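You operate a simulated robot arm through the tools that you are given. There is no shell and no other tool. Be economical: measure what you need, move in short steps, check, and stop when the job is done.

Carry out the task below with a simulated two-armed robot. There is one attempt and no reset: what you move stays moved.

Task
Wipe up the spill on the long worktop with the dishcloth and put it back.

The check looks at the end state, three seconds after you hand in, the way a careful person would. Anything else that was tipped, shoved, dropped, spilled or broken makes it a failure.

Robot
Two 7-joint arms with two-finger parallel grippers on one trunk, on a base that drives. Base frame: it is fixed to the floor where the robot stands at the start and does not move with it; the origin is under the middle of the robot, x ahead of it, y to its left, z up; the surface under the hand at the start is at about z = 0.91. Readings come in m, rad, newtons and seconds.
The left shoulder is at the start at [0.05, 0.168, 1.157], the right one opposite. With the tool pointing down near the work surface each hand reaches from about 0.22 to 0.66 m from the robot's upright axis, wherever it stands, measured 20 degrees to its own side. Places, roughly: dishcloth [0.5, 0, 0.9]. Payload 1.57 kg a hand.
The tool frame of a hand sits at the grasp point between the pads (the TCP): z along the fingers, y along the line on which they close. The tips reach 0.03 m beyond it. Largest opening 0.08 m; finger width 0.017, thickness 0.012; the body of the gripper, 0.04 by 0.082 m, starts 0.08 m behind the TCP.
Orientation is told as [roll, pitch, yaw] about the base's x, y, z axes, in that order, counted from this pose: with the fingers straight down and closing along the base's y, the tool's x points along the base's -x, its y along +y and its z along -z.

Tools
- The arms move only by the tool send_rows. It takes "left_deltas", "right_deltas" or both (then of equal length, played together; a hand with none holds still); each is a list of rows, each a list of 7 numbers: the gripper command, from -1 (shut) to 1 (fully open), values between in proportion, then the shift along the tool's x, y, z in mm, then the turn, a rotation vector about the tool's x, y, z in rad. In form: [[gripper, tx, ty, tz, ax, ay, az], ...]. A call has 1 to 10 rows; each row is the pose to reach, as a shift and turn from the pose commanded when the call began, along the tool's axes at that moment. Each row takes 0.2 s and may step no farther than 0.05 m and 0.15 rad from the row before; otherwise, or with a gripper value out of range, the whole call is refused. Where a pose cannot be reached the arm comes as near as it can. A force on the tool above 40 N (or 10 N above the force at the start of the call, whichever is more), or a blocked arm, ends the call early, and 0.2 s more pass. Each finger travels about 0.045 m/s and halts on what it meets, pressing with about 34 N; the grip force reading is that of the motor and also rises with nothing between the fingers. The clock runs only during rows and for 0.2 s after the last one: add rows that repeat a pose to give the fingers time. The reply holds the time, the measured pose of the TCP, the force on the tool along the base axes, the opening and the grip force, in the units named above and with some noise, with the torque about the TCP (base axes, N m) and any sound that the robot's microphone picked up.
- Cameras (640 x 400 px; columns grow to the right, rows downward): "scene" is now at [0.1251, -0.0311, 1.3739]; the picture's right is [-0.35, -0.94, 0.00], its down [-0.48, 0.18, -0.86] and it looks along [0.81, -0.30, -0.51] (base axes); focal length 270 px, centre (320, 200). "left" rides on the left gripper at [0.072, 0.007, -0.122] in its tool frame; the picture's right is [-0.09, 1.00, 0.00], its down [-0.84, -0.08, -0.54] and it looks along [-0.54, -0.05, 0.84] (tool axes); focal length 238 px, centre (320, 200). "right" rides on the right gripper at [0.072, -0.007, -0.122] in its tool frame; the picture's right is [0.09, 1.00, 0.00], its down [-0.84, 0.08, -0.54] and it looks along [-0.54, 0.05, 0.84] (tool axes); focal length 238 px, centre (320, 200). There is no depth. A picture from a camera that has moved, and an enlarged one, comes with that camera's place and axes in the base frame and with its lens.
- camera(camera): a new picture of that camera. No time passes.
- slide_trunk(by): slides the trunk up (or, below 0, down) by that many m; the arms and the scene camera ride with it, the base frame stays. It gives what a move gives, with no picture.
- roll_base(legs): drives the robot by 1 to 6 legs, each [ahead, left, turn to the left] in m, m and rad, along the robot's own axes; the way and the turn of a leg run together, so that a leg with both is an arc; at most 1.5 m and 3.142 rad a leg. The arms and the cameras ride along, it lands a little off, and it stops where it bumps. It gives what a move gives.
- aim_head(pan, tilt): turns the head with the scene camera to pan (to the left, within 1.396 rad either way) and tilt (down, from -0.506 to 1.204), counted from straight ahead of the robot. It gives what a move gives.
- close_up(camera, box): a new picture of the part [left, top, right, bottom] of that camera's present view, enlarged. No time passes.
- close_job(): hands the job in; it is judged then, once.

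Go step by step. Nothing tells you exact positions but the pictures and the camera data: compare them with the known pose of the tool, close in by small moves and look again before you grip or let go. The budget is 120 turns and 88 pictures, counting those below and the enlarged ones. Unless the task says otherwise, let go and move clear before handing in, and close with one line.

The tools are called after ">>>" as name(argument=value, ...) on one line, values as JSON. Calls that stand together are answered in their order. send_rows: Moves the arms, as the interface text tells. Its arguments: {"type":"object","properties":{"left_deltas":{"type":"array","items":{"type":"array","items":{"type":"number"}}},"right_deltas":{"type":"array","items":{"type":"array","items":{"type":"number"}}}},"required":[]} The other tools are called the same way: slide_trunk (by) slides the trunk up or down; roll_base (legs) drives the base; aim_head (pan, tilt) turns the head that bears the scene camera; camera (camera) takes a picture; close_up (camera, box) takes an enlarged picture of a part of a camera's view; close_job () hands the job in.

At the start:

```text
time_s: 0.0
left_tool_pos: [0.4666, 0.0767, 1.0919]
left_tcp_rot: [0.002, -0.002, 0.0]
left_wrist_force: [-0.4, -0.7, -0.6]
left_torque: [-0.02, -0.03, 0.02]
left_opening: 0.08
left_grasp_force: 0.0
right_tool_pos: [0.4004, -0.2553, 1.1795]
right_tcp_rot: [0.0, 0.001, 0.001]
right_wrist_force: [0.1, 0.4, -1.1]
right_torque: [0.0, 0.05, 0.02]
right_opening: 0.0799
right_grasp_force: 0.1
trunk travel left (down, up): [-0.325, 0.118]
robot x, y, heading: [0.002, -0.0001, 0.004]
head pan, tilt: [-0.356, 0.534]
```

scene: 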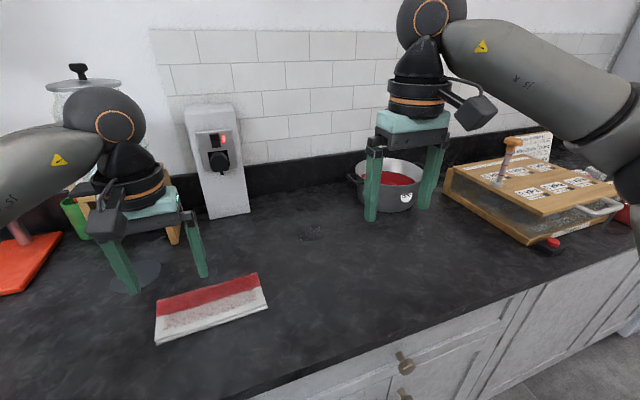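
right: 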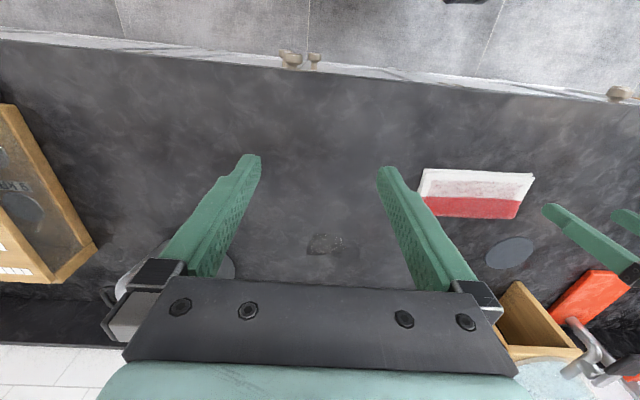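
left: 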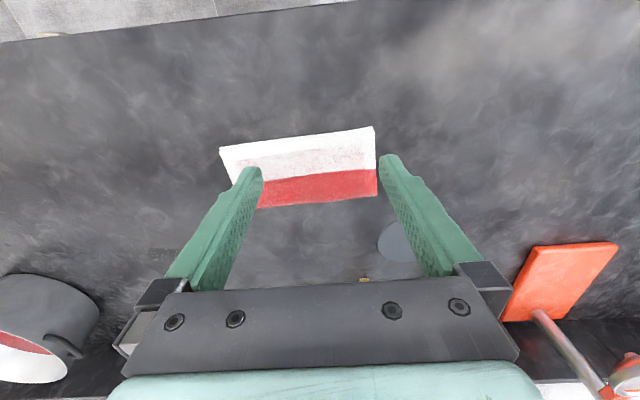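

I see the folded cloth near [0.53, 0.05], a faint dark spot near [0.70, -0.22] that may be the spill, and a grey disc near [0.69, 0.21]. I'll enlarge these to tell which is which.

>>> close_up(camera="scene", box=[260, 200, 360, 262])

>>> close_up(camera="scene", box=[80, 220, 280, 345])

>>> close_up(camera="right", box=[240, 150, 560, 350])

>>> close_up(camera="left", box=[200, 110, 420, 290])

```text
6.40 times, centred on (310, 231) of scene
camera zoom: at [0.1251, -0.0311, 1.3739], right [-0.35, -0.94, 0.0], down [-0.48, 0.18, -0.86], along [0.81, -0.3, -0.51], focal length 1731 px, centre (384, 2)
```

zoom: 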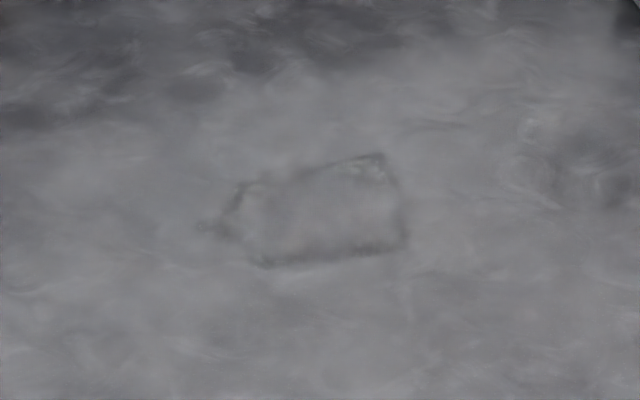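

```text
3.20 times, centred on (180, 282) of scene
camera zoom: at [0.1251, -0.0311, 1.3739], right [-0.35, -0.94, 0.0], down [-0.48, 0.18, -0.86], along [0.81, -0.3, -0.51], focal length 866 px, centre (768, -64)
```

zoom: 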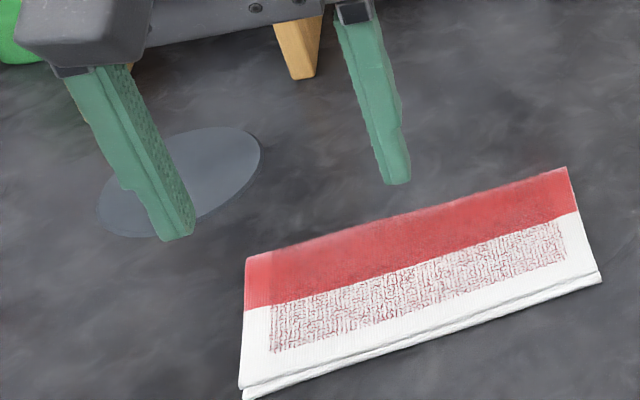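

```text
2.00 times, centred on (400, 250) of right
camera zoom: at [0.3279, -0.2616, 1.303], right [-0.09, 1.0, 0.0], down [0.84, 0.08, 0.54], along [0.54, 0.05, -0.84], focal length 477 px, centre (160, 100)
```

zoom: 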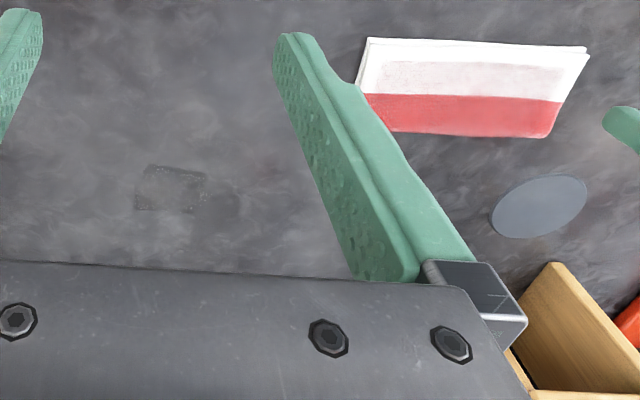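

```text
2.22 times, centred on (310, 200) of left
camera zoom: at [0.3962, 0.0839, 1.212], right [0.09, 1.0, 0.0], down [0.84, -0.08, 0.54], along [0.54, -0.05, -0.84], focal length 530 px, centre (342, 200)
```

zoom: 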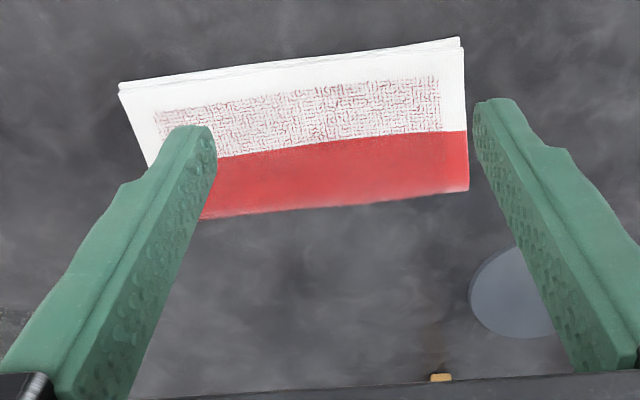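

The grey ellipse looks like a possible puddle, and the rectangular mark looks like a stain in the stone. I'll pan around to see the rest of the worktop before deciding.

>>> aim_head(pan=0.5, tilt=0.6)

>>> camera(camera="scene")

>>> aim_head(pan=1.3, tilt=0.5)

>>> camera(camera="scene")

>>> aim_head(pan=-1.2, tilt=0.5)

>>> camera(camera="scene")

```text
time_s: 1.2
left_tool_pos: [0.4697, 0.077, 1.091]
left_tcp_rot: [-0.001, 0.0, -0.001]
left_wrist_force: [0.3, -1.0, -0.5]
left_torque: [-0.02, 0.02, 0.01]
left_opening: 0.0798
left_grasp_force: 0.0
right_tool_pos: [0.3993, -0.2542, 1.1806]
right_tcp_rot: [-0.001, 0.0, 0.0]
right_wrist_force: [0.2, -0.2, 1.1]
right_torque: [-0.01, -0.03, 0.04]
right_opening: 0.08
right_grasp_force: 0.1
trunk travel left (down, up): [-0.325, 0.118]
robot x, y, heading: [-0.0024, -0.0028, -0.001]
head pan, tilt: [0.499, 0.6]
```

```text
80 pictures are left
camera scene: at [0.1182, 0.0426, 1.368], right [0.48, -0.88, 0.0], down [-0.5, -0.27, -0.83], along [0.72, 0.39, -0.56], focal length 270 px, centre (320, 200)
```

scene: 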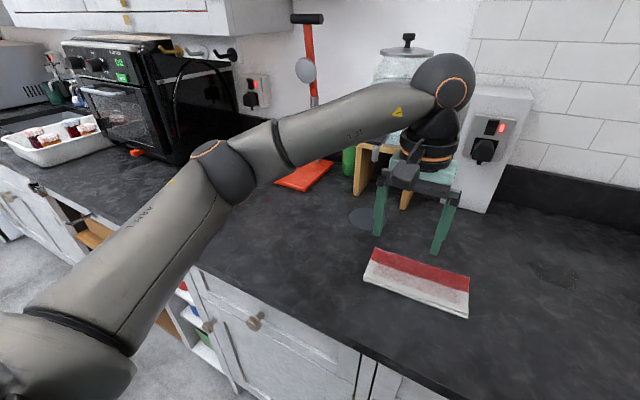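

```text
time_s: 2.3
left_tool_pos: [0.4673, 0.077, 1.091]
left_tcp_rot: [0.0, 0.001, 0.0]
left_wrist_force: [0.2, -0.2, -0.2]
left_torque: [-0.05, 0.01, 0.0]
left_opening: 0.0798
left_grasp_force: 0.0
right_tool_pos: [0.3985, -0.2554, 1.181]
right_tcp_rot: [-0.001, -0.001, 0.001]
right_wrist_force: [0.5, -0.1, -1.0]
right_torque: [0.03, -0.01, 0.03]
right_opening: 0.0799
right_grasp_force: 0.1
trunk travel left (down, up): [-0.325, 0.118]
robot x, y, heading: [-0.0006, -0.0014, 0.002]
head pan, tilt: [1.3, 0.499]
```

```text
79 pictures are left
camera scene: at [0.065, 0.088, 1.3771], right [0.96, -0.27, 0.0], down [-0.13, -0.46, -0.88], along [0.24, 0.85, -0.48], focal length 270 px, centre (320, 200)
```

scene: 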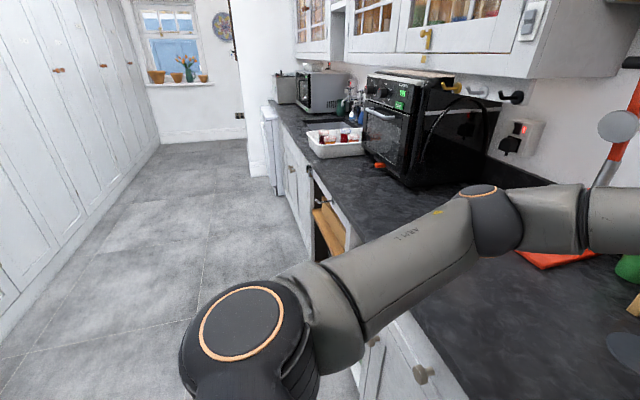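

```text
time_s: 4.6
left_tool_pos: [0.468, 0.0769, 1.0908]
left_tcp_rot: [-0.001, 0.001, -0.001]
left_wrist_force: [-0.1, -0.2, 0.1]
left_torque: [-0.02, 0.01, -0.04]
left_opening: 0.08
left_grasp_force: 0.1
right_tool_pos: [0.3984, -0.2547, 1.1816]
right_tcp_rot: [0.0, -0.001, 0.001]
right_wrist_force: [0.1, 0.0, -0.3]
right_torque: [0.01, 0.01, 0.03]
right_opening: 0.0801
right_grasp_force: 0.0
trunk travel left (down, up): [-0.325, 0.118]
robot x, y, heading: [0.0002, 0.0047, -0.005]
head pan, tilt: [-1.201, 0.499]
```

```text
78 pictures are left
camera scene: at [0.0735, -0.0845, 1.3771], right [-0.93, -0.36, 0.0], down [-0.17, 0.45, -0.88], along [0.32, -0.82, -0.48], focal length 270 px, centre (320, 200)
```

scene: 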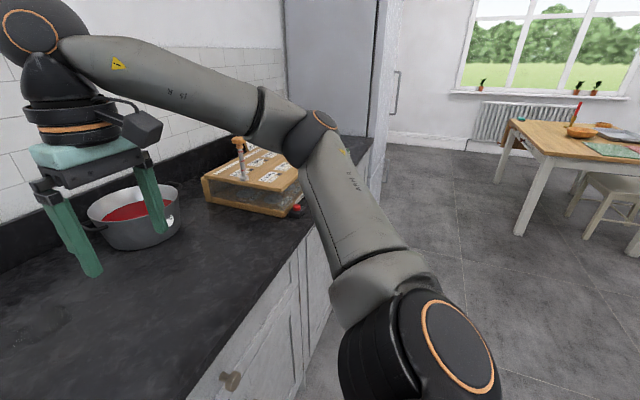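

There seems to be a drink dispenser on a wooden stand behind the left hand, with the grey puddle under its tap, which makes the puddle the likely spill. I'll draw the left hand back and look at the puddle unobstructed.

>>> send_rows(left_deltas=[[1, 45, 0, 0, 0, 0, 0], [1, 90, 0, 0, 0, 0, 0], [1, 130, 30, -20, 0, 0, 0], [1, 130, 70, -40, 0, 0, 0], [1, 130, 70, -40, 0, 0, 0]])

>>> aim_head(pan=0.15, tilt=0.6)

>>> camera(camera="scene")

>>> camera(camera="left")

```text
refused: row 3 steps farther than a row can; nothing moved
```

```text
time_s: 6.1
left_tool_pos: [0.4668, 0.0765, 1.0919]
left_tcp_rot: [0.0, -0.001, 0.002]
left_wrist_force: [-0.4, -0.1, 0.7]
left_torque: [0.04, -0.02, -0.01]
left_opening: 0.0802
left_grasp_force: 0.1
right_tool_pos: [0.3993, -0.2557, 1.1818]
right_tcp_rot: [0.0, -0.001, 0.0]
right_wrist_force: [0.3, -0.3, 0.1]
right_torque: [-0.04, 0.0, -0.01]
right_opening: 0.08
right_grasp_force: 0.1
trunk travel left (down, up): [-0.325, 0.118]
robot x, y, heading: [0.0003, -0.001, 0.006]
head pan, tilt: [0.15, 0.6]
```

```text
77 pictures are left
camera scene: at [0.128, 0.0135, 1.368], right [0.15, -0.99, 0.0], down [-0.56, -0.08, -0.83], along [0.82, 0.12, -0.56], focal length 270 px, centre (320, 200)
```

scene: 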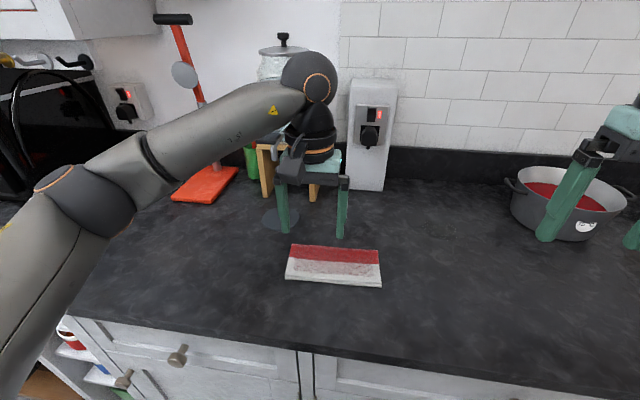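

```text
76 pictures are left
camera left: at [0.3962, 0.0839, 1.212], right [0.09, 1.0, 0.0], down [0.84, -0.08, 0.54], along [0.54, -0.05, -0.84], focal length 238 px, centre (320, 200)
```

left: 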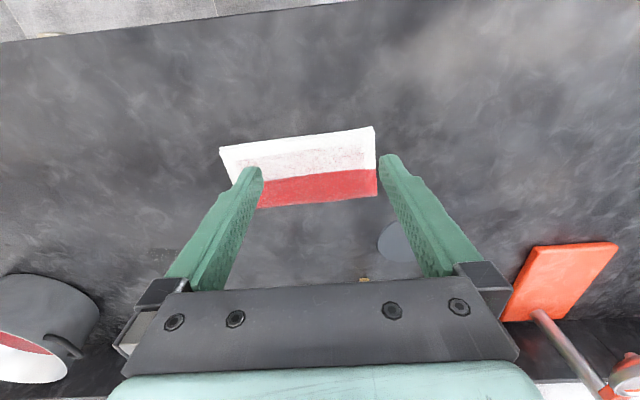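

A row stepped too far, so I'll retry with shorter ones to draw the left hand back and left.

>>> send_rows(left_deltas=[[1, 40, 10, 0, 0, 0, 0], [1, 80, 20, 0, 0, 0, 0], [1, 110, 50, 0, 0, 0, 0], [1, 130, 90, 0, 0, 0, 0], [1, 130, 130, 0, 0, 0, 0], [1, 130, 130, 0, 0, 0, 0]])

>>> camera(camera="scene")

>>> camera(camera="left")

```text
time_s: 7.5
left_tool_pos: [0.3357, 0.2071, 1.092]
left_tcp_rot: [0.001, 0.0, 0.0]
left_wrist_force: [0.2, 0.4, 0.3]
left_torque: [-0.01, -0.01, 0.01]
left_opening: 0.0799
left_grasp_force: 0.1
right_tool_pos: [0.3997, -0.2555, 1.1818]
right_tcp_rot: [-0.001, -0.001, -0.002]
right_wrist_force: [0.1, 0.2, 0.6]
right_torque: [0.0, -0.02, -0.01]
right_opening: 0.0801
right_grasp_force: 0.1
trunk travel left (down, up): [-0.325, 0.118]
robot x, y, heading: [0.0003, 0.0015, -0.002]
head pan, tilt: [0.15, 0.6]
```

```text
75 pictures are left
camera scene: at [0.1281, 0.0132, 1.368], right [0.15, -0.99, 0.0], down [-0.56, -0.08, -0.83], along [0.82, 0.12, -0.56], focal length 270 px, centre (320, 200)
```

scene: 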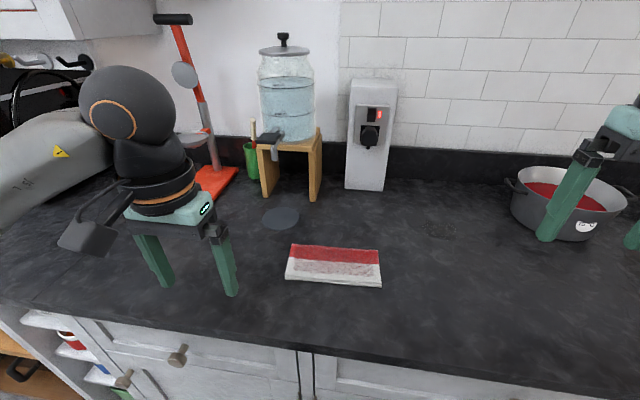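

```text
74 pictures are left
camera left: at [0.2646, 0.2148, 1.2122], right [0.09, 1.0, 0.0], down [0.84, -0.08, 0.54], along [0.54, -0.05, -0.84], focal length 238 px, centre (320, 200)
```

left: 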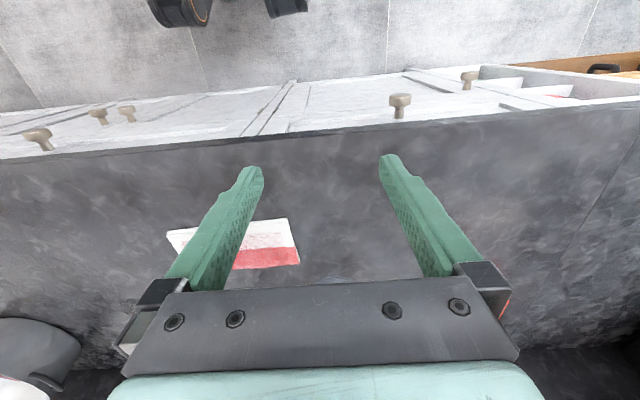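

>>> close_up(camera="scene", box=[230, 120, 350, 195])

>>> close_up(camera="scene", box=[250, 195, 400, 290])

>>> close_up(camera="scene", box=[390, 200, 490, 262])

```text
5.33 times, centred on (290, 158) of scene
camera zoom: at [0.1281, 0.0132, 1.368], right [0.15, -0.99, 0.0], down [-0.56, -0.08, -0.83], along [0.82, 0.12, -0.56], focal length 1443 px, centre (480, 427)
```

zoom: 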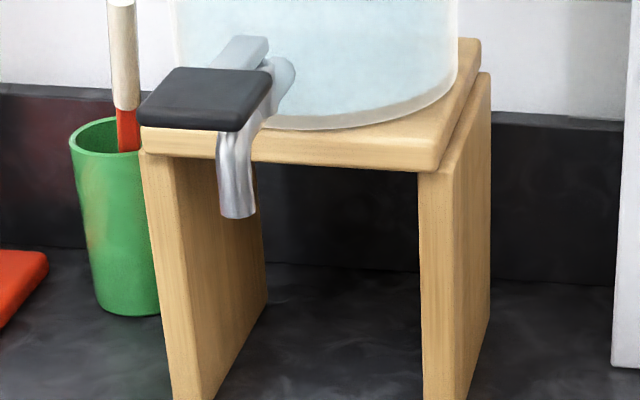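

```text
4.21 times, centred on (325, 242) of scene
camera zoom: at [0.1281, 0.0132, 1.368], right [0.15, -0.99, 0.0], down [-0.56, -0.08, -0.83], along [0.82, 0.12, -0.56], focal length 1139 px, centre (299, 21)
```

zoom: 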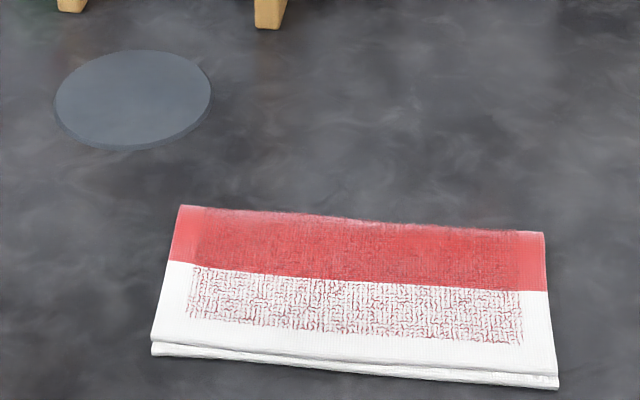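

```text
6.40 times, centred on (440, 231) of scene
camera zoom: at [0.1281, 0.0132, 1.368], right [0.15, -0.99, 0.0], down [-0.56, -0.08, -0.83], along [0.82, 0.12, -0.56], focal length 1731 px, centre (-448, 2)
```

zoom: 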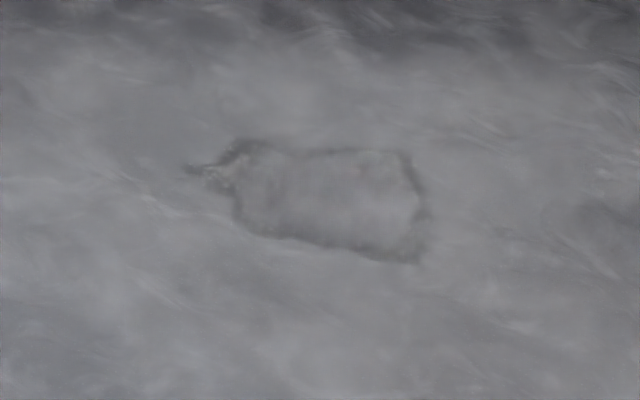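

The grey ellipse (centre about [0.69, 0.20], 10 cm wide) is a thin puddle in front of the dispenser tap, and the faint rectangle is just a mark in the stone. The cloth is flat and wider than the gripper, so I plan to press it with two spread fingertips, hand tilted back away from the tap, and drag it. First I'll drive a little nearer.

>>> roll_base(legs=[[0.1, 0, 0]])

>>> send_rows(left_deltas=[[1, 0, 0, 0, 0, -0.14, 0], [1, 0, 0, 0, 0, -0.28, 0], [1, 0, 0, 0, 0, -0.42, 0], [1, 0, 0, 0, 0, -0.5, 0], [1, 0, 0, 0, 0, -0.5, 0]])

>>> camera(camera="scene")

```text
time_s: 8.6
left_tool_pos: [0.4367, 0.2081, 1.0914]
left_tcp_rot: [-0.002, 0.001, 0.003]
left_wrist_force: [-0.6, 0.2, -0.9]
left_torque: [0.03, 0.03, 0.0]
left_opening: 0.0802
left_grasp_force: 0.1
right_tool_pos: [0.5009, -0.2558, 1.1816]
right_tcp_rot: [-0.001, 0.0, -0.003]
right_wrist_force: [0.7, 0.7, 0.6]
right_torque: [-0.03, 0.01, 0.02]
right_opening: 0.0804
right_grasp_force: 0.1
trunk travel left (down, up): [-0.325, 0.118]
robot x, y, heading: [0.0974, 0.0019, -0.003]
head pan, tilt: [0.15, 0.6]
```

```text
time_s: 9.8
left_tool_pos: [0.4359, 0.2072, 1.0916]
left_tcp_rot: [0.0, -0.503, 0.001]
left_wrist_force: [-0.3, 0.1, -0.8]
left_torque: [-0.02, 0.03, -0.01]
left_opening: 0.08
left_grasp_force: 0.1
right_tool_pos: [0.4989, -0.2544, 1.1806]
right_tcp_rot: [0.0, 0.0, 0.001]
right_wrist_force: [-0.2, -0.2, -0.5]
right_torque: [0.0, 0.0, 0.0]
right_opening: 0.08
right_grasp_force: 0.0
trunk travel left (down, up): [-0.325, 0.118]
robot x, y, heading: [0.1012, 0.001, 0.0]
head pan, tilt: [0.15, 0.6]
```

```text
70 pictures are left
camera scene: at [0.2282, 0.0134, 1.368], right [0.15, -0.99, 0.0], down [-0.56, -0.08, -0.83], along [0.82, 0.12, -0.56], focal length 270 px, centre (320, 200)
```

scene: 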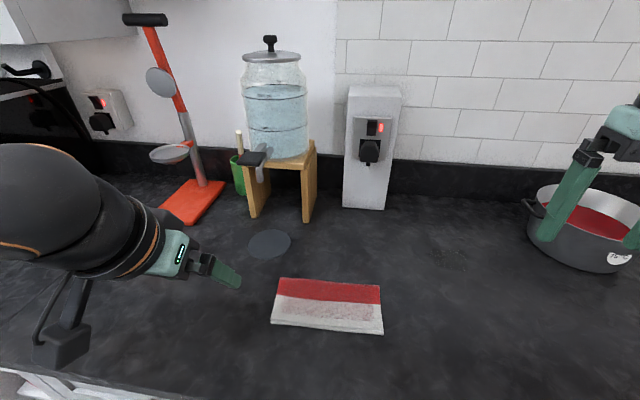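

Puddle and cloth positions check out from this second viewpoint (cloth centre about [0.546, 0.045], yaw about 0.06). Next I move the tilted, open hand to hover over the cloth's middle.

>>> send_rows(left_deltas=[[1, -7, -27, 21, 0, 0, 0], [1, -14, -54, 42, 0, 0, 0], [1, -20, -81, 62, 0, 0, 0], [1, -27, -108, 83, 0, 0, 0], [1, -34, -135, 104, 0, 0, 0.03], [1, -40, -162, 124, 0, 0, 0], [1, -40, -162, 124, 0, 0, 0]])

>>> camera(camera="left")

>>> camera(camera="scene")

```text
time_s: 11.4
left_tool_pos: [0.532, 0.0441, 1.0034]
left_tcp_rot: [0.0, -0.499, -0.001]
left_wrist_force: [0.1, 1.2, -0.7]
left_torque: [0.04, -0.01, 0.01]
left_opening: 0.0796
left_grasp_force: 0.0
right_tool_pos: [0.4997, -0.2542, 1.1811]
right_tcp_rot: [0.0, 0.0, 0.0]
right_wrist_force: [-0.6, -0.4, 0.0]
right_torque: [0.01, 0.0, -0.04]
right_opening: 0.0801
right_grasp_force: 0.1
trunk travel left (down, up): [-0.325, 0.118]
robot x, y, heading: [0.1007, -0.0009, 0.0]
head pan, tilt: [0.15, 0.6]
```

```text
69 pictures are left
camera left: at [0.4113, 0.0513, 1.0743], right [0.08, 1.0, 0.04], down [0.47, -0.08, 0.88], along [0.88, -0.05, -0.48], focal length 238 px, centre (320, 200)
```

left: 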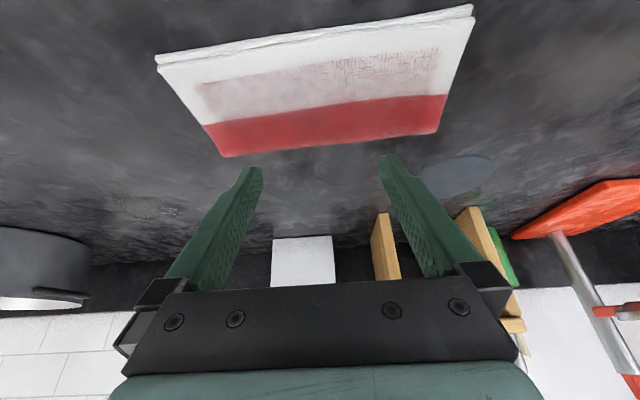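

```text
68 pictures are left
camera scene: at [0.2281, 0.0136, 1.368], right [0.15, -0.99, 0.0], down [-0.56, -0.08, -0.83], along [0.82, 0.12, -0.56], focal length 270 px, centre (320, 200)
```

scene: 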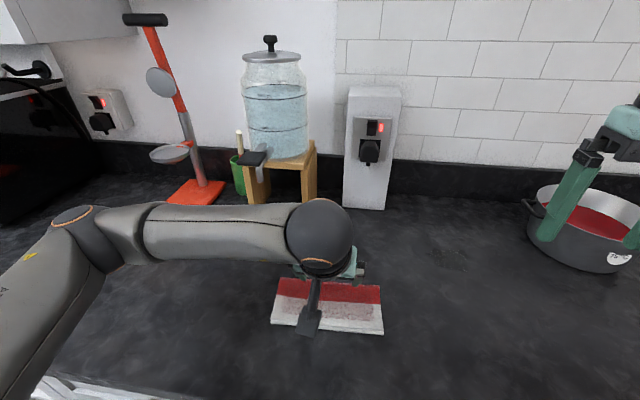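

The open fingers hover over the cloth. I'll lower in small steps until I feel contact.

>>> send_rows(left_deltas=[[1, 10, 0, 17, 0, 0, 0], [1, 18, 0, 33, 0, 0, 0], [1, 19, 0, 36, 0, 0, 0], [1, 19, 0, 36, 0, 0, 0]])

>>> close_up(camera="left", box=[140, 0, 500, 225])

```text
time_s: 12.4
left_tool_pos: [0.5313, 0.0461, 0.9612]
left_tcp_rot: [0.0, -0.5, 0.001]
left_wrist_force: [-0.1, -0.7, -0.6]
left_torque: [0.01, 0.01, 0.0]
left_opening: 0.08
left_grasp_force: 0.0
right_tool_pos: [0.4998, -0.2555, 1.1799]
right_tcp_rot: [0.0, 0.0, 0.0]
right_wrist_force: [0.1, 0.7, 0.5]
right_torque: [-0.02, 0.05, -0.01]
right_opening: 0.0798
right_grasp_force: 0.0
trunk travel left (down, up): [-0.325, 0.118]
robot x, y, heading: [0.0984, 0.0026, -0.003]
head pan, tilt: [0.15, 0.6]
```

```text
1.78 times, centred on (320, 112) of left
camera zoom: at [0.4106, 0.053, 1.0329], right [0.08, 1.0, 0.04], down [0.47, -0.08, 0.88], along [0.88, -0.05, -0.48], focal length 424 px, centre (320, 356)
```

zoom: 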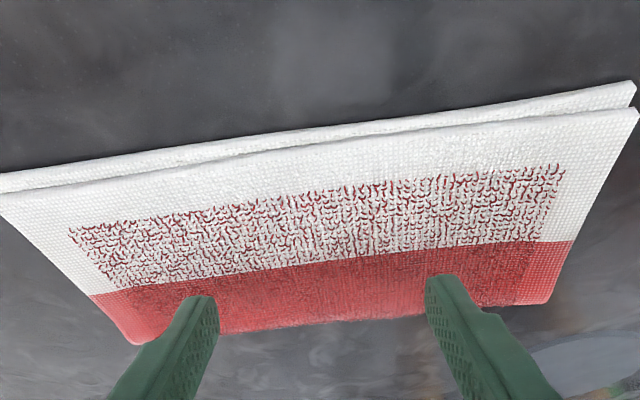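

No contact yet; the cloth is two layers folded, about 1.5 cm thick. I'll continue down gently.

>>> send_rows(left_deltas=[[1, 1.5, 0, 2.6, 0, 0, 0], [1, 2.9, 0, 5.3, 0, 0, 0], [1, 4.3, 0, 7.9, 0, 0, 0], [1, 4.3, 0, 7.9, 0, 0, 0]])

```text
time_s: 13.4
left_tool_pos: [0.5313, 0.0456, 0.9527]
left_tcp_rot: [-0.001, -0.5, 0.0]
left_wrist_force: [-0.1, 0.9, -0.2]
left_torque: [-0.02, -0.03, 0.03]
left_opening: 0.08
left_grasp_force: 0.0
right_tool_pos: [0.4999, -0.2555, 1.1795]
right_tcp_rot: [0.0, 0.0, 0.0]
right_wrist_force: [-0.2, -0.9, 0.2]
right_torque: [0.01, -0.01, 0.03]
right_opening: 0.0798
right_grasp_force: 0.0
trunk travel left (down, up): [-0.325, 0.118]
robot x, y, heading: [0.0978, -0.0001, -0.004]
head pan, tilt: [0.15, 0.6]
```

>>> send_rows(left_deltas=[[1, 1.5, 0, 2.6, 0, 0, 0], [1, 2.9, 0, 5.3, 0, 0, 0], [1, 3.8, 0, 7.0, 0, 0, 0], [1, 3.8, 0, 7.0, 0, 0, 0]])

>>> close_up(camera="left", box=[140, 0, 500, 225])

```text
time_s: 14.4
left_tool_pos: [0.5304, 0.0441, 0.945]
left_tcp_rot: [-0.002, -0.505, -0.001]
left_wrist_force: [1.7, 1.3, 7.0]
left_torque: [0.06, -0.15, 0.0]
left_opening: 0.0797
left_grasp_force: 0.1
right_tool_pos: [0.4988, -0.2554, 1.1812]
right_tcp_rot: [0.0, 0.001, -0.001]
right_wrist_force: [-0.1, 0.4, 0.4]
right_torque: [-0.03, 0.0, 0.05]
right_opening: 0.08
right_grasp_force: 0.0
trunk travel left (down, up): [-0.325, 0.118]
robot x, y, heading: [0.1003, 0.0031, 0.0]
head pan, tilt: [0.15, 0.6]
```

```text
1.78 times, centred on (320, 112) of left
camera zoom: at [0.4099, 0.0519, 1.0163], right [0.08, 1.0, 0.04], down [0.47, -0.08, 0.88], along [0.88, -0.05, -0.48], focal length 424 px, centre (320, 356)
```

zoom: 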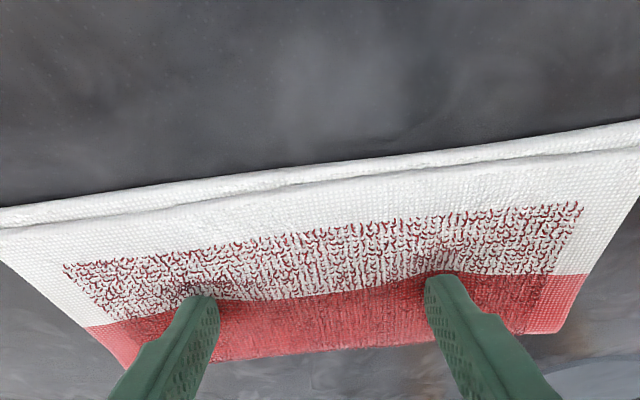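

The cloth is soft and dents under the fingers with about 7 N. I'll press a touch harder and try a short drag toward the puddle.

>>> send_rows(left_deltas=[[1, 1, 0, 1.8, 0, 0, 0], [1, -3.4, 5, 4.2, 0, 0, 0], [1, -7.8, 10, 6.6, 0, 0, 0], [1, -12.2, 15, 9.0, 0, 0, 0], [1, -16.6, 20, 11.4, 0, 0, 0]])

>>> close_up(camera="left", box=[140, 0, 500, 225])

>>> camera(camera="scene")

```text
time_s: 15.6
left_tool_pos: [0.5498, 0.064, 0.9439]
left_tcp_rot: [-0.001, -0.503, 0.001]
left_wrist_force: [-4.5, -3.7, 22.5]
left_torque: [0.02, -0.06, -0.01]
left_opening: 0.0793
left_grasp_force: 0.0
right_tool_pos: [0.4968, -0.2552, 1.1826]
right_tcp_rot: [0.0, 0.0, -0.001]
right_wrist_force: [-0.1, 0.3, -0.3]
right_torque: [-0.03, 0.0, 0.04]
right_opening: 0.0799
right_grasp_force: 0.1
trunk travel left (down, up): [-0.325, 0.118]
robot x, y, heading: [0.1003, -0.0007, -0.0]
head pan, tilt: [0.15, 0.6]
```

```text
1.78 times, centred on (320, 112) of left
camera zoom: at [0.4291, 0.0711, 1.0152], right [0.08, 1.0, 0.04], down [0.47, -0.08, 0.88], along [0.88, -0.05, -0.47], focal length 424 px, centre (320, 356)
```

zoom: 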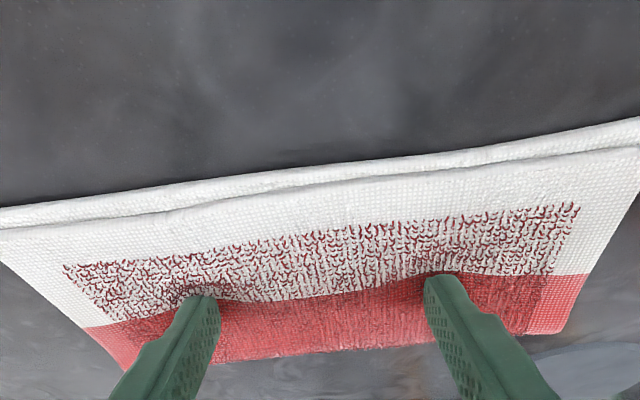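

```text
64 pictures are left
camera scene: at [0.2259, 0.0127, 1.3684], right [0.15, -0.99, 0.0], down [-0.56, -0.08, -0.83], along [0.82, 0.12, -0.56], focal length 270 px, centre (320, 200)
```

scene: 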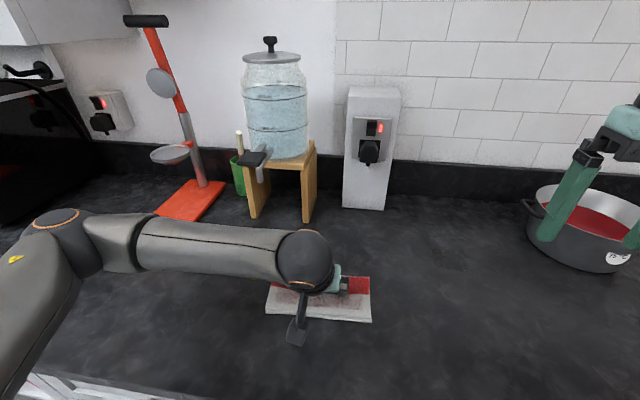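

The cloth follows the fingers with no slip at about 22 N. I'll continue dragging toward the puddle with slightly less pressure.

>>> send_rows(left_deltas=[[1, -10.9, 14, 5.0, 0, 0, 0], [1, -21.4, 28, 10.7, 0, 0, 0], [1, -31.9, 42, 16.4, 0, 0, 0], [1, -42.4, 56, 22.1, 0, 0, 0], [1, -52.9, 70, 27.8, 0, 0, 0]])

>>> camera(camera="left")

>>> camera(camera="scene")

```text
time_s: 16.8
left_tool_pos: [0.6097, 0.1353, 0.9448]
left_tcp_rot: [-0.002, -0.505, 0.001]
left_wrist_force: [-2.8, -1.9, 19.7]
left_torque: [-0.04, -0.03, -0.01]
left_opening: 0.0795
left_grasp_force: 0.0
right_tool_pos: [0.4979, -0.2565, 1.183]
right_tcp_rot: [0.001, -0.003, 0.0]
right_wrist_force: [-0.3, 0.4, -0.4]
right_torque: [0.0, 0.02, -0.02]
right_opening: 0.08
right_grasp_force: 0.2
trunk travel left (down, up): [-0.325, 0.118]
robot x, y, heading: [0.1013, -0.0013, 0.003]
head pan, tilt: [0.15, 0.6]
```

```text
63 pictures are left
camera left: at [0.4882, 0.1419, 1.0154], right [0.08, 1.0, 0.04], down [0.47, -0.08, 0.88], along [0.88, -0.05, -0.47], focal length 238 px, centre (320, 200)
```

left: 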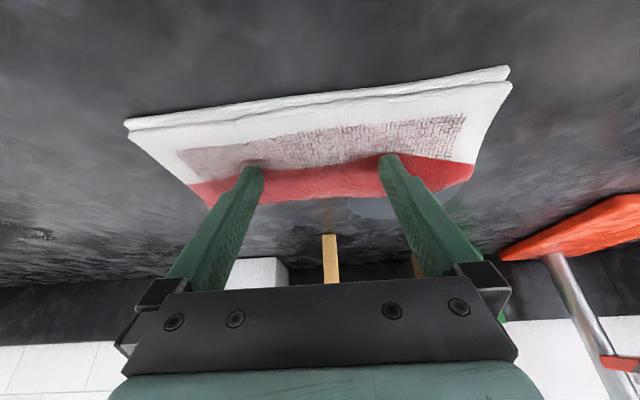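

```text
62 pictures are left
camera scene: at [0.2261, 0.0127, 1.3683], right [0.15, -0.99, 0.0], down [-0.56, -0.08, -0.83], along [0.82, 0.12, -0.56], focal length 270 px, centre (320, 200)
```

scene: 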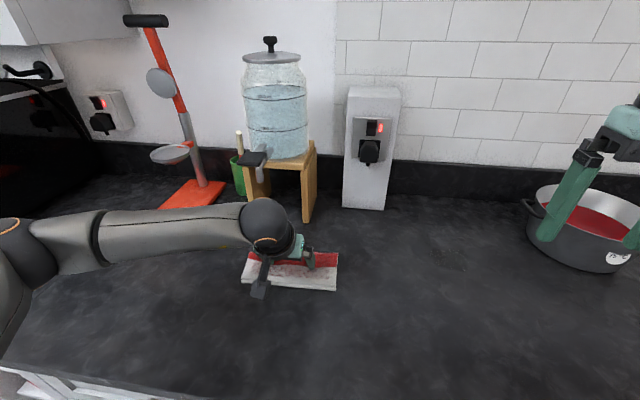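

The cloth's leading edge is reaching the puddle. I'll slide on until it covers the whole puddle.

>>> send_rows(left_deltas=[[1, -10.5, 14, 5.7, 0, 0, 0], [1, -21, 28, 11.4, 0, 0, 0], [1, -31.5, 42, 17.1, 0, 0, 0], [1, -42, 56, 22.8, 0, 0, 0], [1, -52.5, 70, 28.5, 0, 0, 0], [1, -63, 70, 34.2, 0, 0, 0]])

>>> camera(camera="left")

>>> camera(camera="scene")

```text
time_s: 17.5
left_tool_pos: [0.6268, 0.1553, 0.9471]
left_tcp_rot: [-0.014, -0.492, -0.008]
left_wrist_force: [-19.6, -6.7, 19.1]
left_torque: [0.58, 0.42, 0.81]
left_opening: 0.0746
left_grasp_force: 0.1
right_tool_pos: [0.4969, -0.2564, 1.1815]
right_tcp_rot: [0.0, -0.003, 0.0]
right_wrist_force: [0.0, 0.4, -0.5]
right_torque: [-0.01, 0.0, -0.03]
right_opening: 0.08
right_grasp_force: 0.2
trunk travel left (down, up): [-0.325, 0.118]
robot x, y, heading: [0.099, -0.0018, 0.002]
head pan, tilt: [0.15, 0.6]
stopped in row 3 (left hand): the force on the tool passed its limit at 44 N (the readings are from after the stop); the commanded pose is now the measured one
```

```text
61 pictures are left
camera left: at [0.5068, 0.1656, 1.0185], right [0.1, 0.99, 0.03], down [0.48, -0.07, 0.87], along [0.87, -0.07, -0.49], focal length 238 px, centre (320, 200)
```

left: 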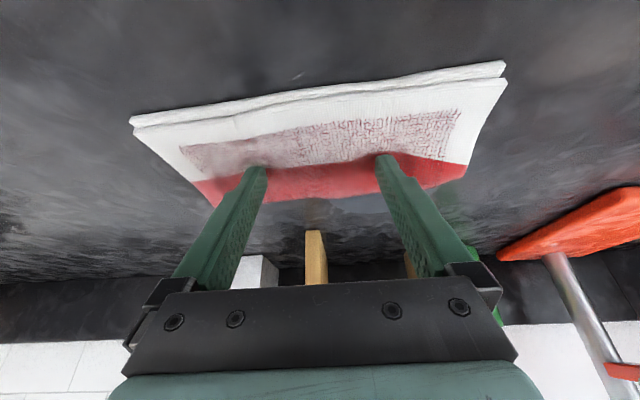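

```text
60 pictures are left
camera scene: at [0.2242, 0.0123, 1.3684], right [0.15, -0.99, 0.0], down [-0.56, -0.08, -0.83], along [0.82, 0.12, -0.56], focal length 270 px, centre (320, 200)
```

scene: 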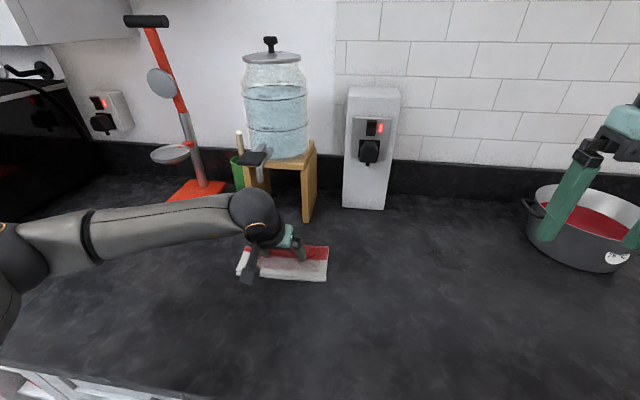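

Something hard stopped the left finger right at the near rim of the grey disc, so the disc may be a solid object rather than a puddle. I'll lift off without pushing and look closely.

>>> send_rows(left_deltas=[[1, -14, 0, -26, 0, 0, 0], [1, -28, 0, -53, 0, 0, 0], [1, -33, 0, -105, 0, 0, 0]])

```text
refused: row 3 steps farther than a row can; nothing moved
```

>>> send_rows(left_deltas=[[1, -14, 0, -26, 0, 0, 0], [1, -28, 0, -53, 0, 0, 0], [1, -20, 0, -97, 0, 0, 0], [1, 0, 0, -135, 0, 0, 0], [1, 0, 0, -135, 0, 0, 0]])

>>> camera(camera="left")

>>> camera(camera="scene")

```text
time_s: 18.7
left_tool_pos: [0.5656, 0.1623, 1.0614]
left_tcp_rot: [-0.006, -0.488, -0.006]
left_wrist_force: [-0.2, 0.5, 0.2]
left_torque: [0.01, 0.02, 0.0]
left_opening: 0.08
left_grasp_force: 0.0
right_tool_pos: [0.4999, -0.2548, 1.1802]
right_tcp_rot: [0.001, 0.001, 0.001]
right_wrist_force: [-1.2, 0.0, -0.8]
right_torque: [-0.02, 0.01, 0.05]
right_opening: 0.0797
right_grasp_force: 0.0
trunk travel left (down, up): [-0.325, 0.118]
robot x, y, heading: [0.0996, -0.0012, -0.0]
head pan, tilt: [0.15, 0.6]
```

```text
59 pictures are left
camera left: at [0.447, 0.1703, 1.1343], right [0.09, 1.0, 0.04], down [0.49, -0.08, 0.87], along [0.87, -0.06, -0.49], focal length 238 px, centre (320, 200)
```

left: 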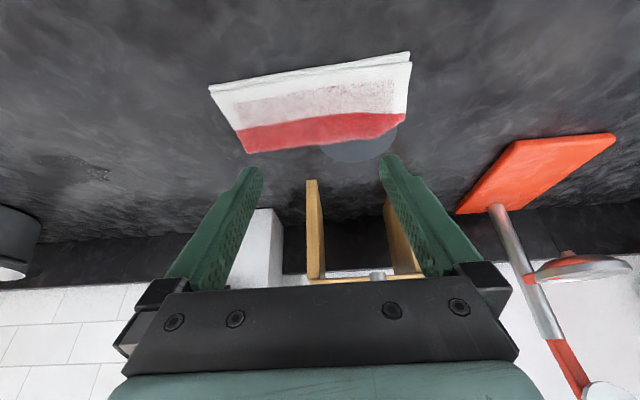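

```text
58 pictures are left
camera scene: at [0.2279, 0.0132, 1.368], right [0.15, -0.99, 0.0], down [-0.56, -0.08, -0.82], along [0.82, 0.12, -0.57], focal length 270 px, centre (320, 200)
```

scene: 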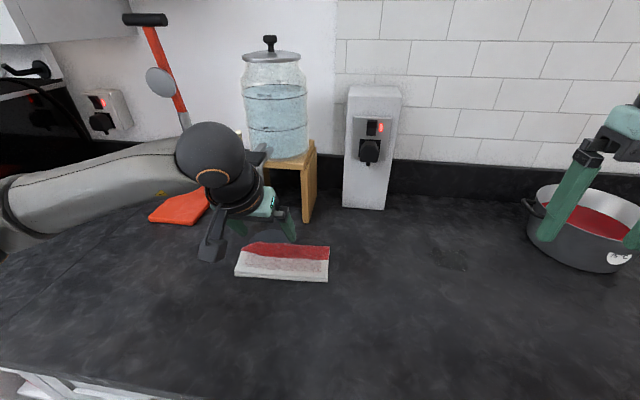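

>>> close_up(camera="left", box=[200, 40, 440, 190])

>>> close_up(camera="left", box=[40, 140, 140, 202])

>>> camera(camera="right")

```text
2.67 times, centred on (320, 115) of left
camera zoom: at [0.447, 0.1703, 1.1343], right [0.09, 1.0, 0.04], down [0.49, -0.08, 0.87], along [0.87, -0.06, -0.49], focal length 636 px, centre (320, 427)
```

zoom: 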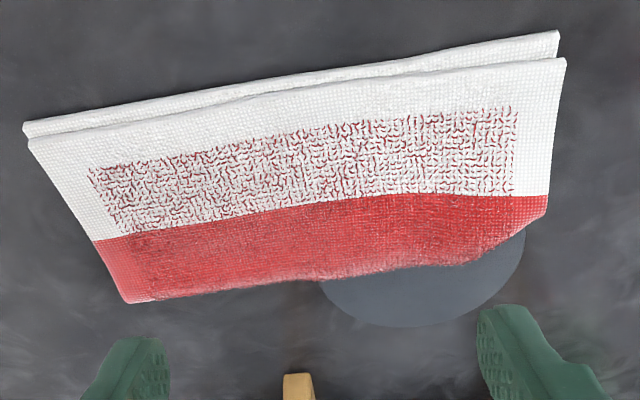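

```text
6.40 times, centred on (90, 171) of left
camera zoom: at [0.447, 0.1703, 1.1343], right [0.09, 1.0, 0.04], down [0.49, -0.08, 0.87], along [0.87, -0.06, -0.49], focal length 1525 px, centre (1792, 386)
```

zoom: 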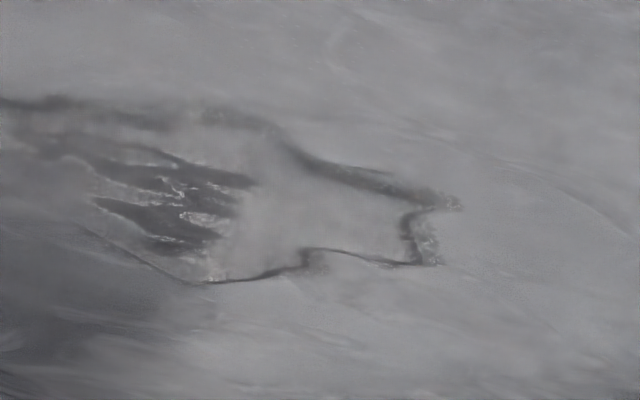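

```text
55 pictures are left
camera right: at [0.4277, -0.262, 1.303], right [-0.09, 1.0, 0.0], down [0.84, 0.08, 0.54], along [0.54, 0.05, -0.84], focal length 238 px, centre (320, 200)
```

right: 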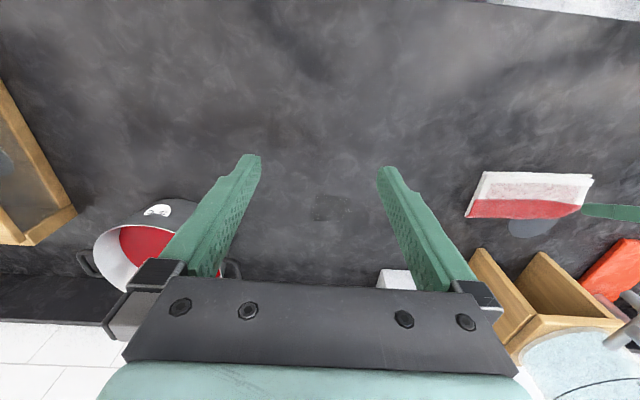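

From this low angle the patch near [0.70, -0.22] shows glints and a dark wet outline, so it is the clear liquid spill. The disc is a solid coaster, which has not moved. I'll drag the cloth back off the coaster with the left hand, starting by setting down behind the coaster's rim.

>>> send_rows(left_deltas=[[1, 8, -9, 32, 0, 0, 0], [1, 16, -18, 64, 0, 0, 0], [1, 24, -27, 96, 0, 0, 0], [1, 28.7, -27, 104.9, 0, 0, 0], [1, 32.5, -27, 112, 0, 0, 0], [1, 32.5, -27, 112, 0, 0, 0]])

>>> camera(camera="left")

```text
time_s: 20.1
left_tool_pos: [0.5914, 0.1326, 0.9487]
left_tcp_rot: [-0.008, -0.489, -0.005]
left_wrist_force: [-0.2, -0.9, 0.9]
left_torque: [0.02, -0.01, 0.0]
left_opening: 0.0802
left_grasp_force: 0.1
right_tool_pos: [0.4995, -0.2547, 1.1821]
right_tcp_rot: [-0.001, 0.001, 0.0]
right_wrist_force: [1.0, 0.3, -0.1]
right_torque: [-0.01, 0.03, 0.01]
right_opening: 0.0802
right_grasp_force: 0.1
trunk travel left (down, up): [-0.325, 0.118]
robot x, y, heading: [0.0993, 0.0003, 0.001]
head pan, tilt: [0.15, 0.6]
```

```text
54 pictures are left
camera left: at [0.4709, 0.1416, 1.0206], right [0.09, 1.0, 0.04], down [0.48, -0.08, 0.87], along [0.87, -0.06, -0.49], focal length 238 px, centre (320, 200)
```

left: 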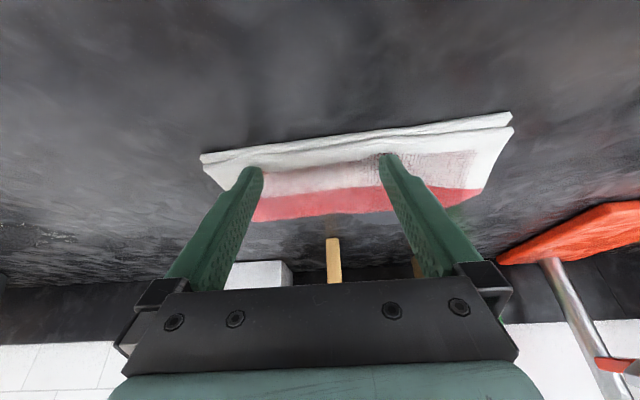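

Contact is just starting. I'll press 5 mm and draw the cloth back off the coaster, then to the right.

>>> send_rows(left_deltas=[[1, 2.6, 0, 4.8, 0, 0, 0], [1, 9.2, -4, 1.3, 0, 0, 0], [1, 15.8, -8, -2.3, 0, 0, 0], [1, 22.4, -16, -5.8, 0, 0, 0], [1, 29.0, -28, -9.4, 0, 0, 0], [1, 35.6, -42, -12.9, 0, 0, 0], [1, 38, -56, -14, 0, 0, 0], [1, 38, -70, -14, 0, 0, 0]])

>>> camera(camera="left")

>>> camera(camera="scene")

```text
time_s: 21.9
left_tool_pos: [0.5489, 0.0641, 0.945]
left_tcp_rot: [-0.01, -0.494, -0.006]
left_wrist_force: [0.5, 6.1, 26.5]
left_torque: [0.65, -0.2, -0.05]
left_opening: 0.0801
left_grasp_force: 0.1
right_tool_pos: [0.4972, -0.2548, 1.1821]
right_tcp_rot: [0.0, -0.001, 0.001]
right_wrist_force: [0.5, -1.0, 0.4]
right_torque: [-0.01, 0.0, -0.02]
right_opening: 0.0799
right_grasp_force: 0.0
trunk travel left (down, up): [-0.325, 0.118]
robot x, y, heading: [0.1032, -0.0011, 0.001]
head pan, tilt: [0.15, 0.6]
```

```text
53 pictures are left
camera left: at [0.4283, 0.0724, 1.0167], right [0.09, 1.0, 0.04], down [0.48, -0.07, 0.87], along [0.87, -0.06, -0.48], focal length 238 px, centre (320, 200)
```

left: 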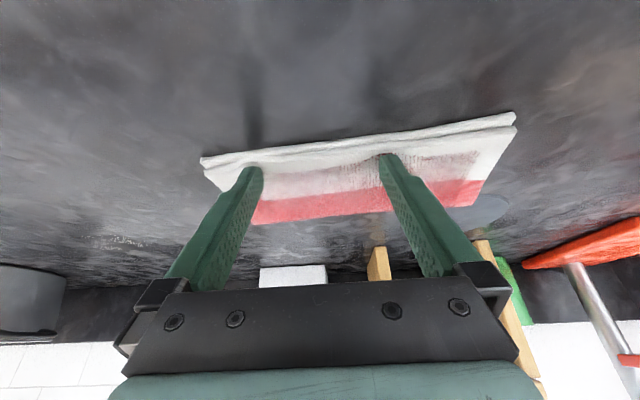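

```text
52 pictures are left
camera scene: at [0.2257, 0.0134, 1.3683], right [0.15, -0.99, 0.0], down [-0.56, -0.08, -0.83], along [0.82, 0.12, -0.56], focal length 270 px, centre (320, 200)
```

scene: 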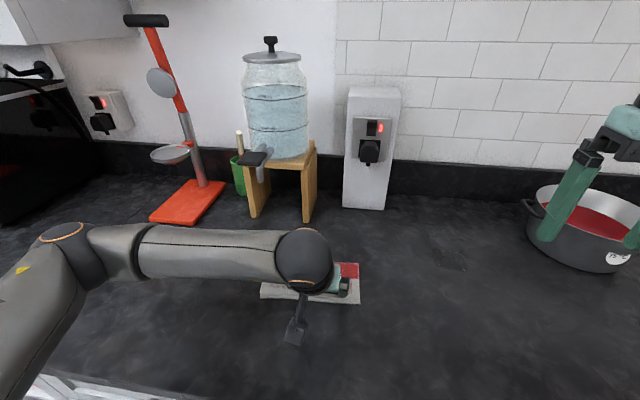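

The cloth follows well. I'll ease the pressure slightly and drag it further right, so the right hand can take over.

>>> send_rows(left_deltas=[[1, -0.6, -12, -1.2, 0, 0, 0], [1, -0.6, -24, -1.2, 0, 0, 0], [1, -0.6, -36, -1.2, 0, 0, 0], [1, -0.6, -48, -1.2, 0, 0, 0], [1, -0.6, -60, -1.2, 0, 0, 0], [1, -0.6, -72, -1.2, 0, 0, 0], [1, -0.6, -84, -1.2, 0, 0, 0], [1, -0.6, -96, -1.2, 0, 0, 0]])

>>> send_rows(left_deltas=[[1, -10, 0, -18, 0, 0, 0], [1, -28, 0, -53, 0, 0, 0], [1, -20, 25, -90, 0, 0, 0], [1, 0, 55, -115, 0, 0, 0], [1, 15, 100, -125, 0, 0, 0], [1, 30, 145, -130, 0, 0, 0], [1, 45, 190, -140, 0, 0, 0], [1, 45, 235, -140, 0, 0, 0], [1, 45, 275, -140, 0, 0, 0], [1, 45, 275, -140, 0, 0, 0]])

>>> camera(camera="scene")

```text
time_s: 23.7
left_tool_pos: [0.5477, -0.0319, 0.9444]
left_tcp_rot: [-0.009, -0.489, -0.004]
left_wrist_force: [-0.5, 4.4, 19.5]
left_torque: [0.47, -0.14, 0.03]
left_opening: 0.0802
left_grasp_force: 0.0
right_tool_pos: [0.4979, -0.2548, 1.1819]
right_tcp_rot: [-0.001, -0.003, 0.0]
right_wrist_force: [0.1, 0.2, -0.3]
right_torque: [0.01, 0.02, -0.02]
right_opening: 0.0798
right_grasp_force: 0.1
trunk travel left (down, up): [-0.325, 0.118]
robot x, y, heading: [0.0992, 0.0007, -0.0]
head pan, tilt: [0.15, 0.6]
```

```text
time_s: 25.9
left_tool_pos: [0.4516, 0.2447, 1.0471]
left_tcp_rot: [-0.008, -0.485, -0.007]
left_wrist_force: [-0.8, 0.2, 0.3]
left_torque: [0.04, -0.01, 0.0]
left_opening: 0.0801
left_grasp_force: 0.1
left hand out of reach, approached as far as the arm can: row 8, 9, 10
right_tool_pos: [0.4996, -0.255, 1.1806]
right_tcp_rot: [0.0, 0.0, -0.001]
right_wrist_force: [-0.3, 0.4, -0.9]
right_torque: [-0.02, -0.02, 0.02]
right_opening: 0.08
right_grasp_force: 0.1
trunk travel left (down, up): [-0.325, 0.118]
robot x, y, heading: [0.1007, 0.0028, 0.0]
head pan, tilt: [0.15, 0.6]
```

```text
51 pictures are left
camera scene: at [0.2281, 0.0129, 1.368], right [0.15, -0.99, 0.0], down [-0.56, -0.08, -0.82], along [0.82, 0.12, -0.57], focal length 270 px, centre (320, 200)
```

scene: 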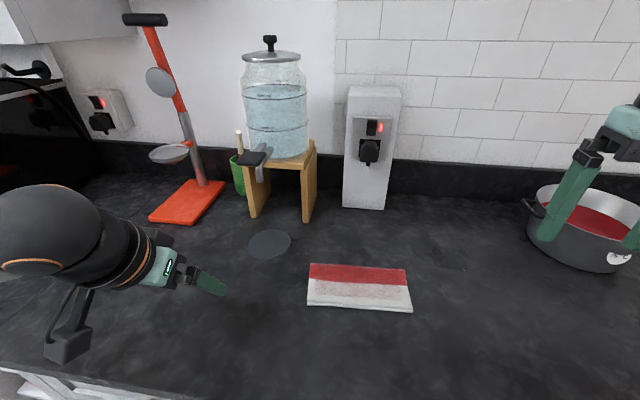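

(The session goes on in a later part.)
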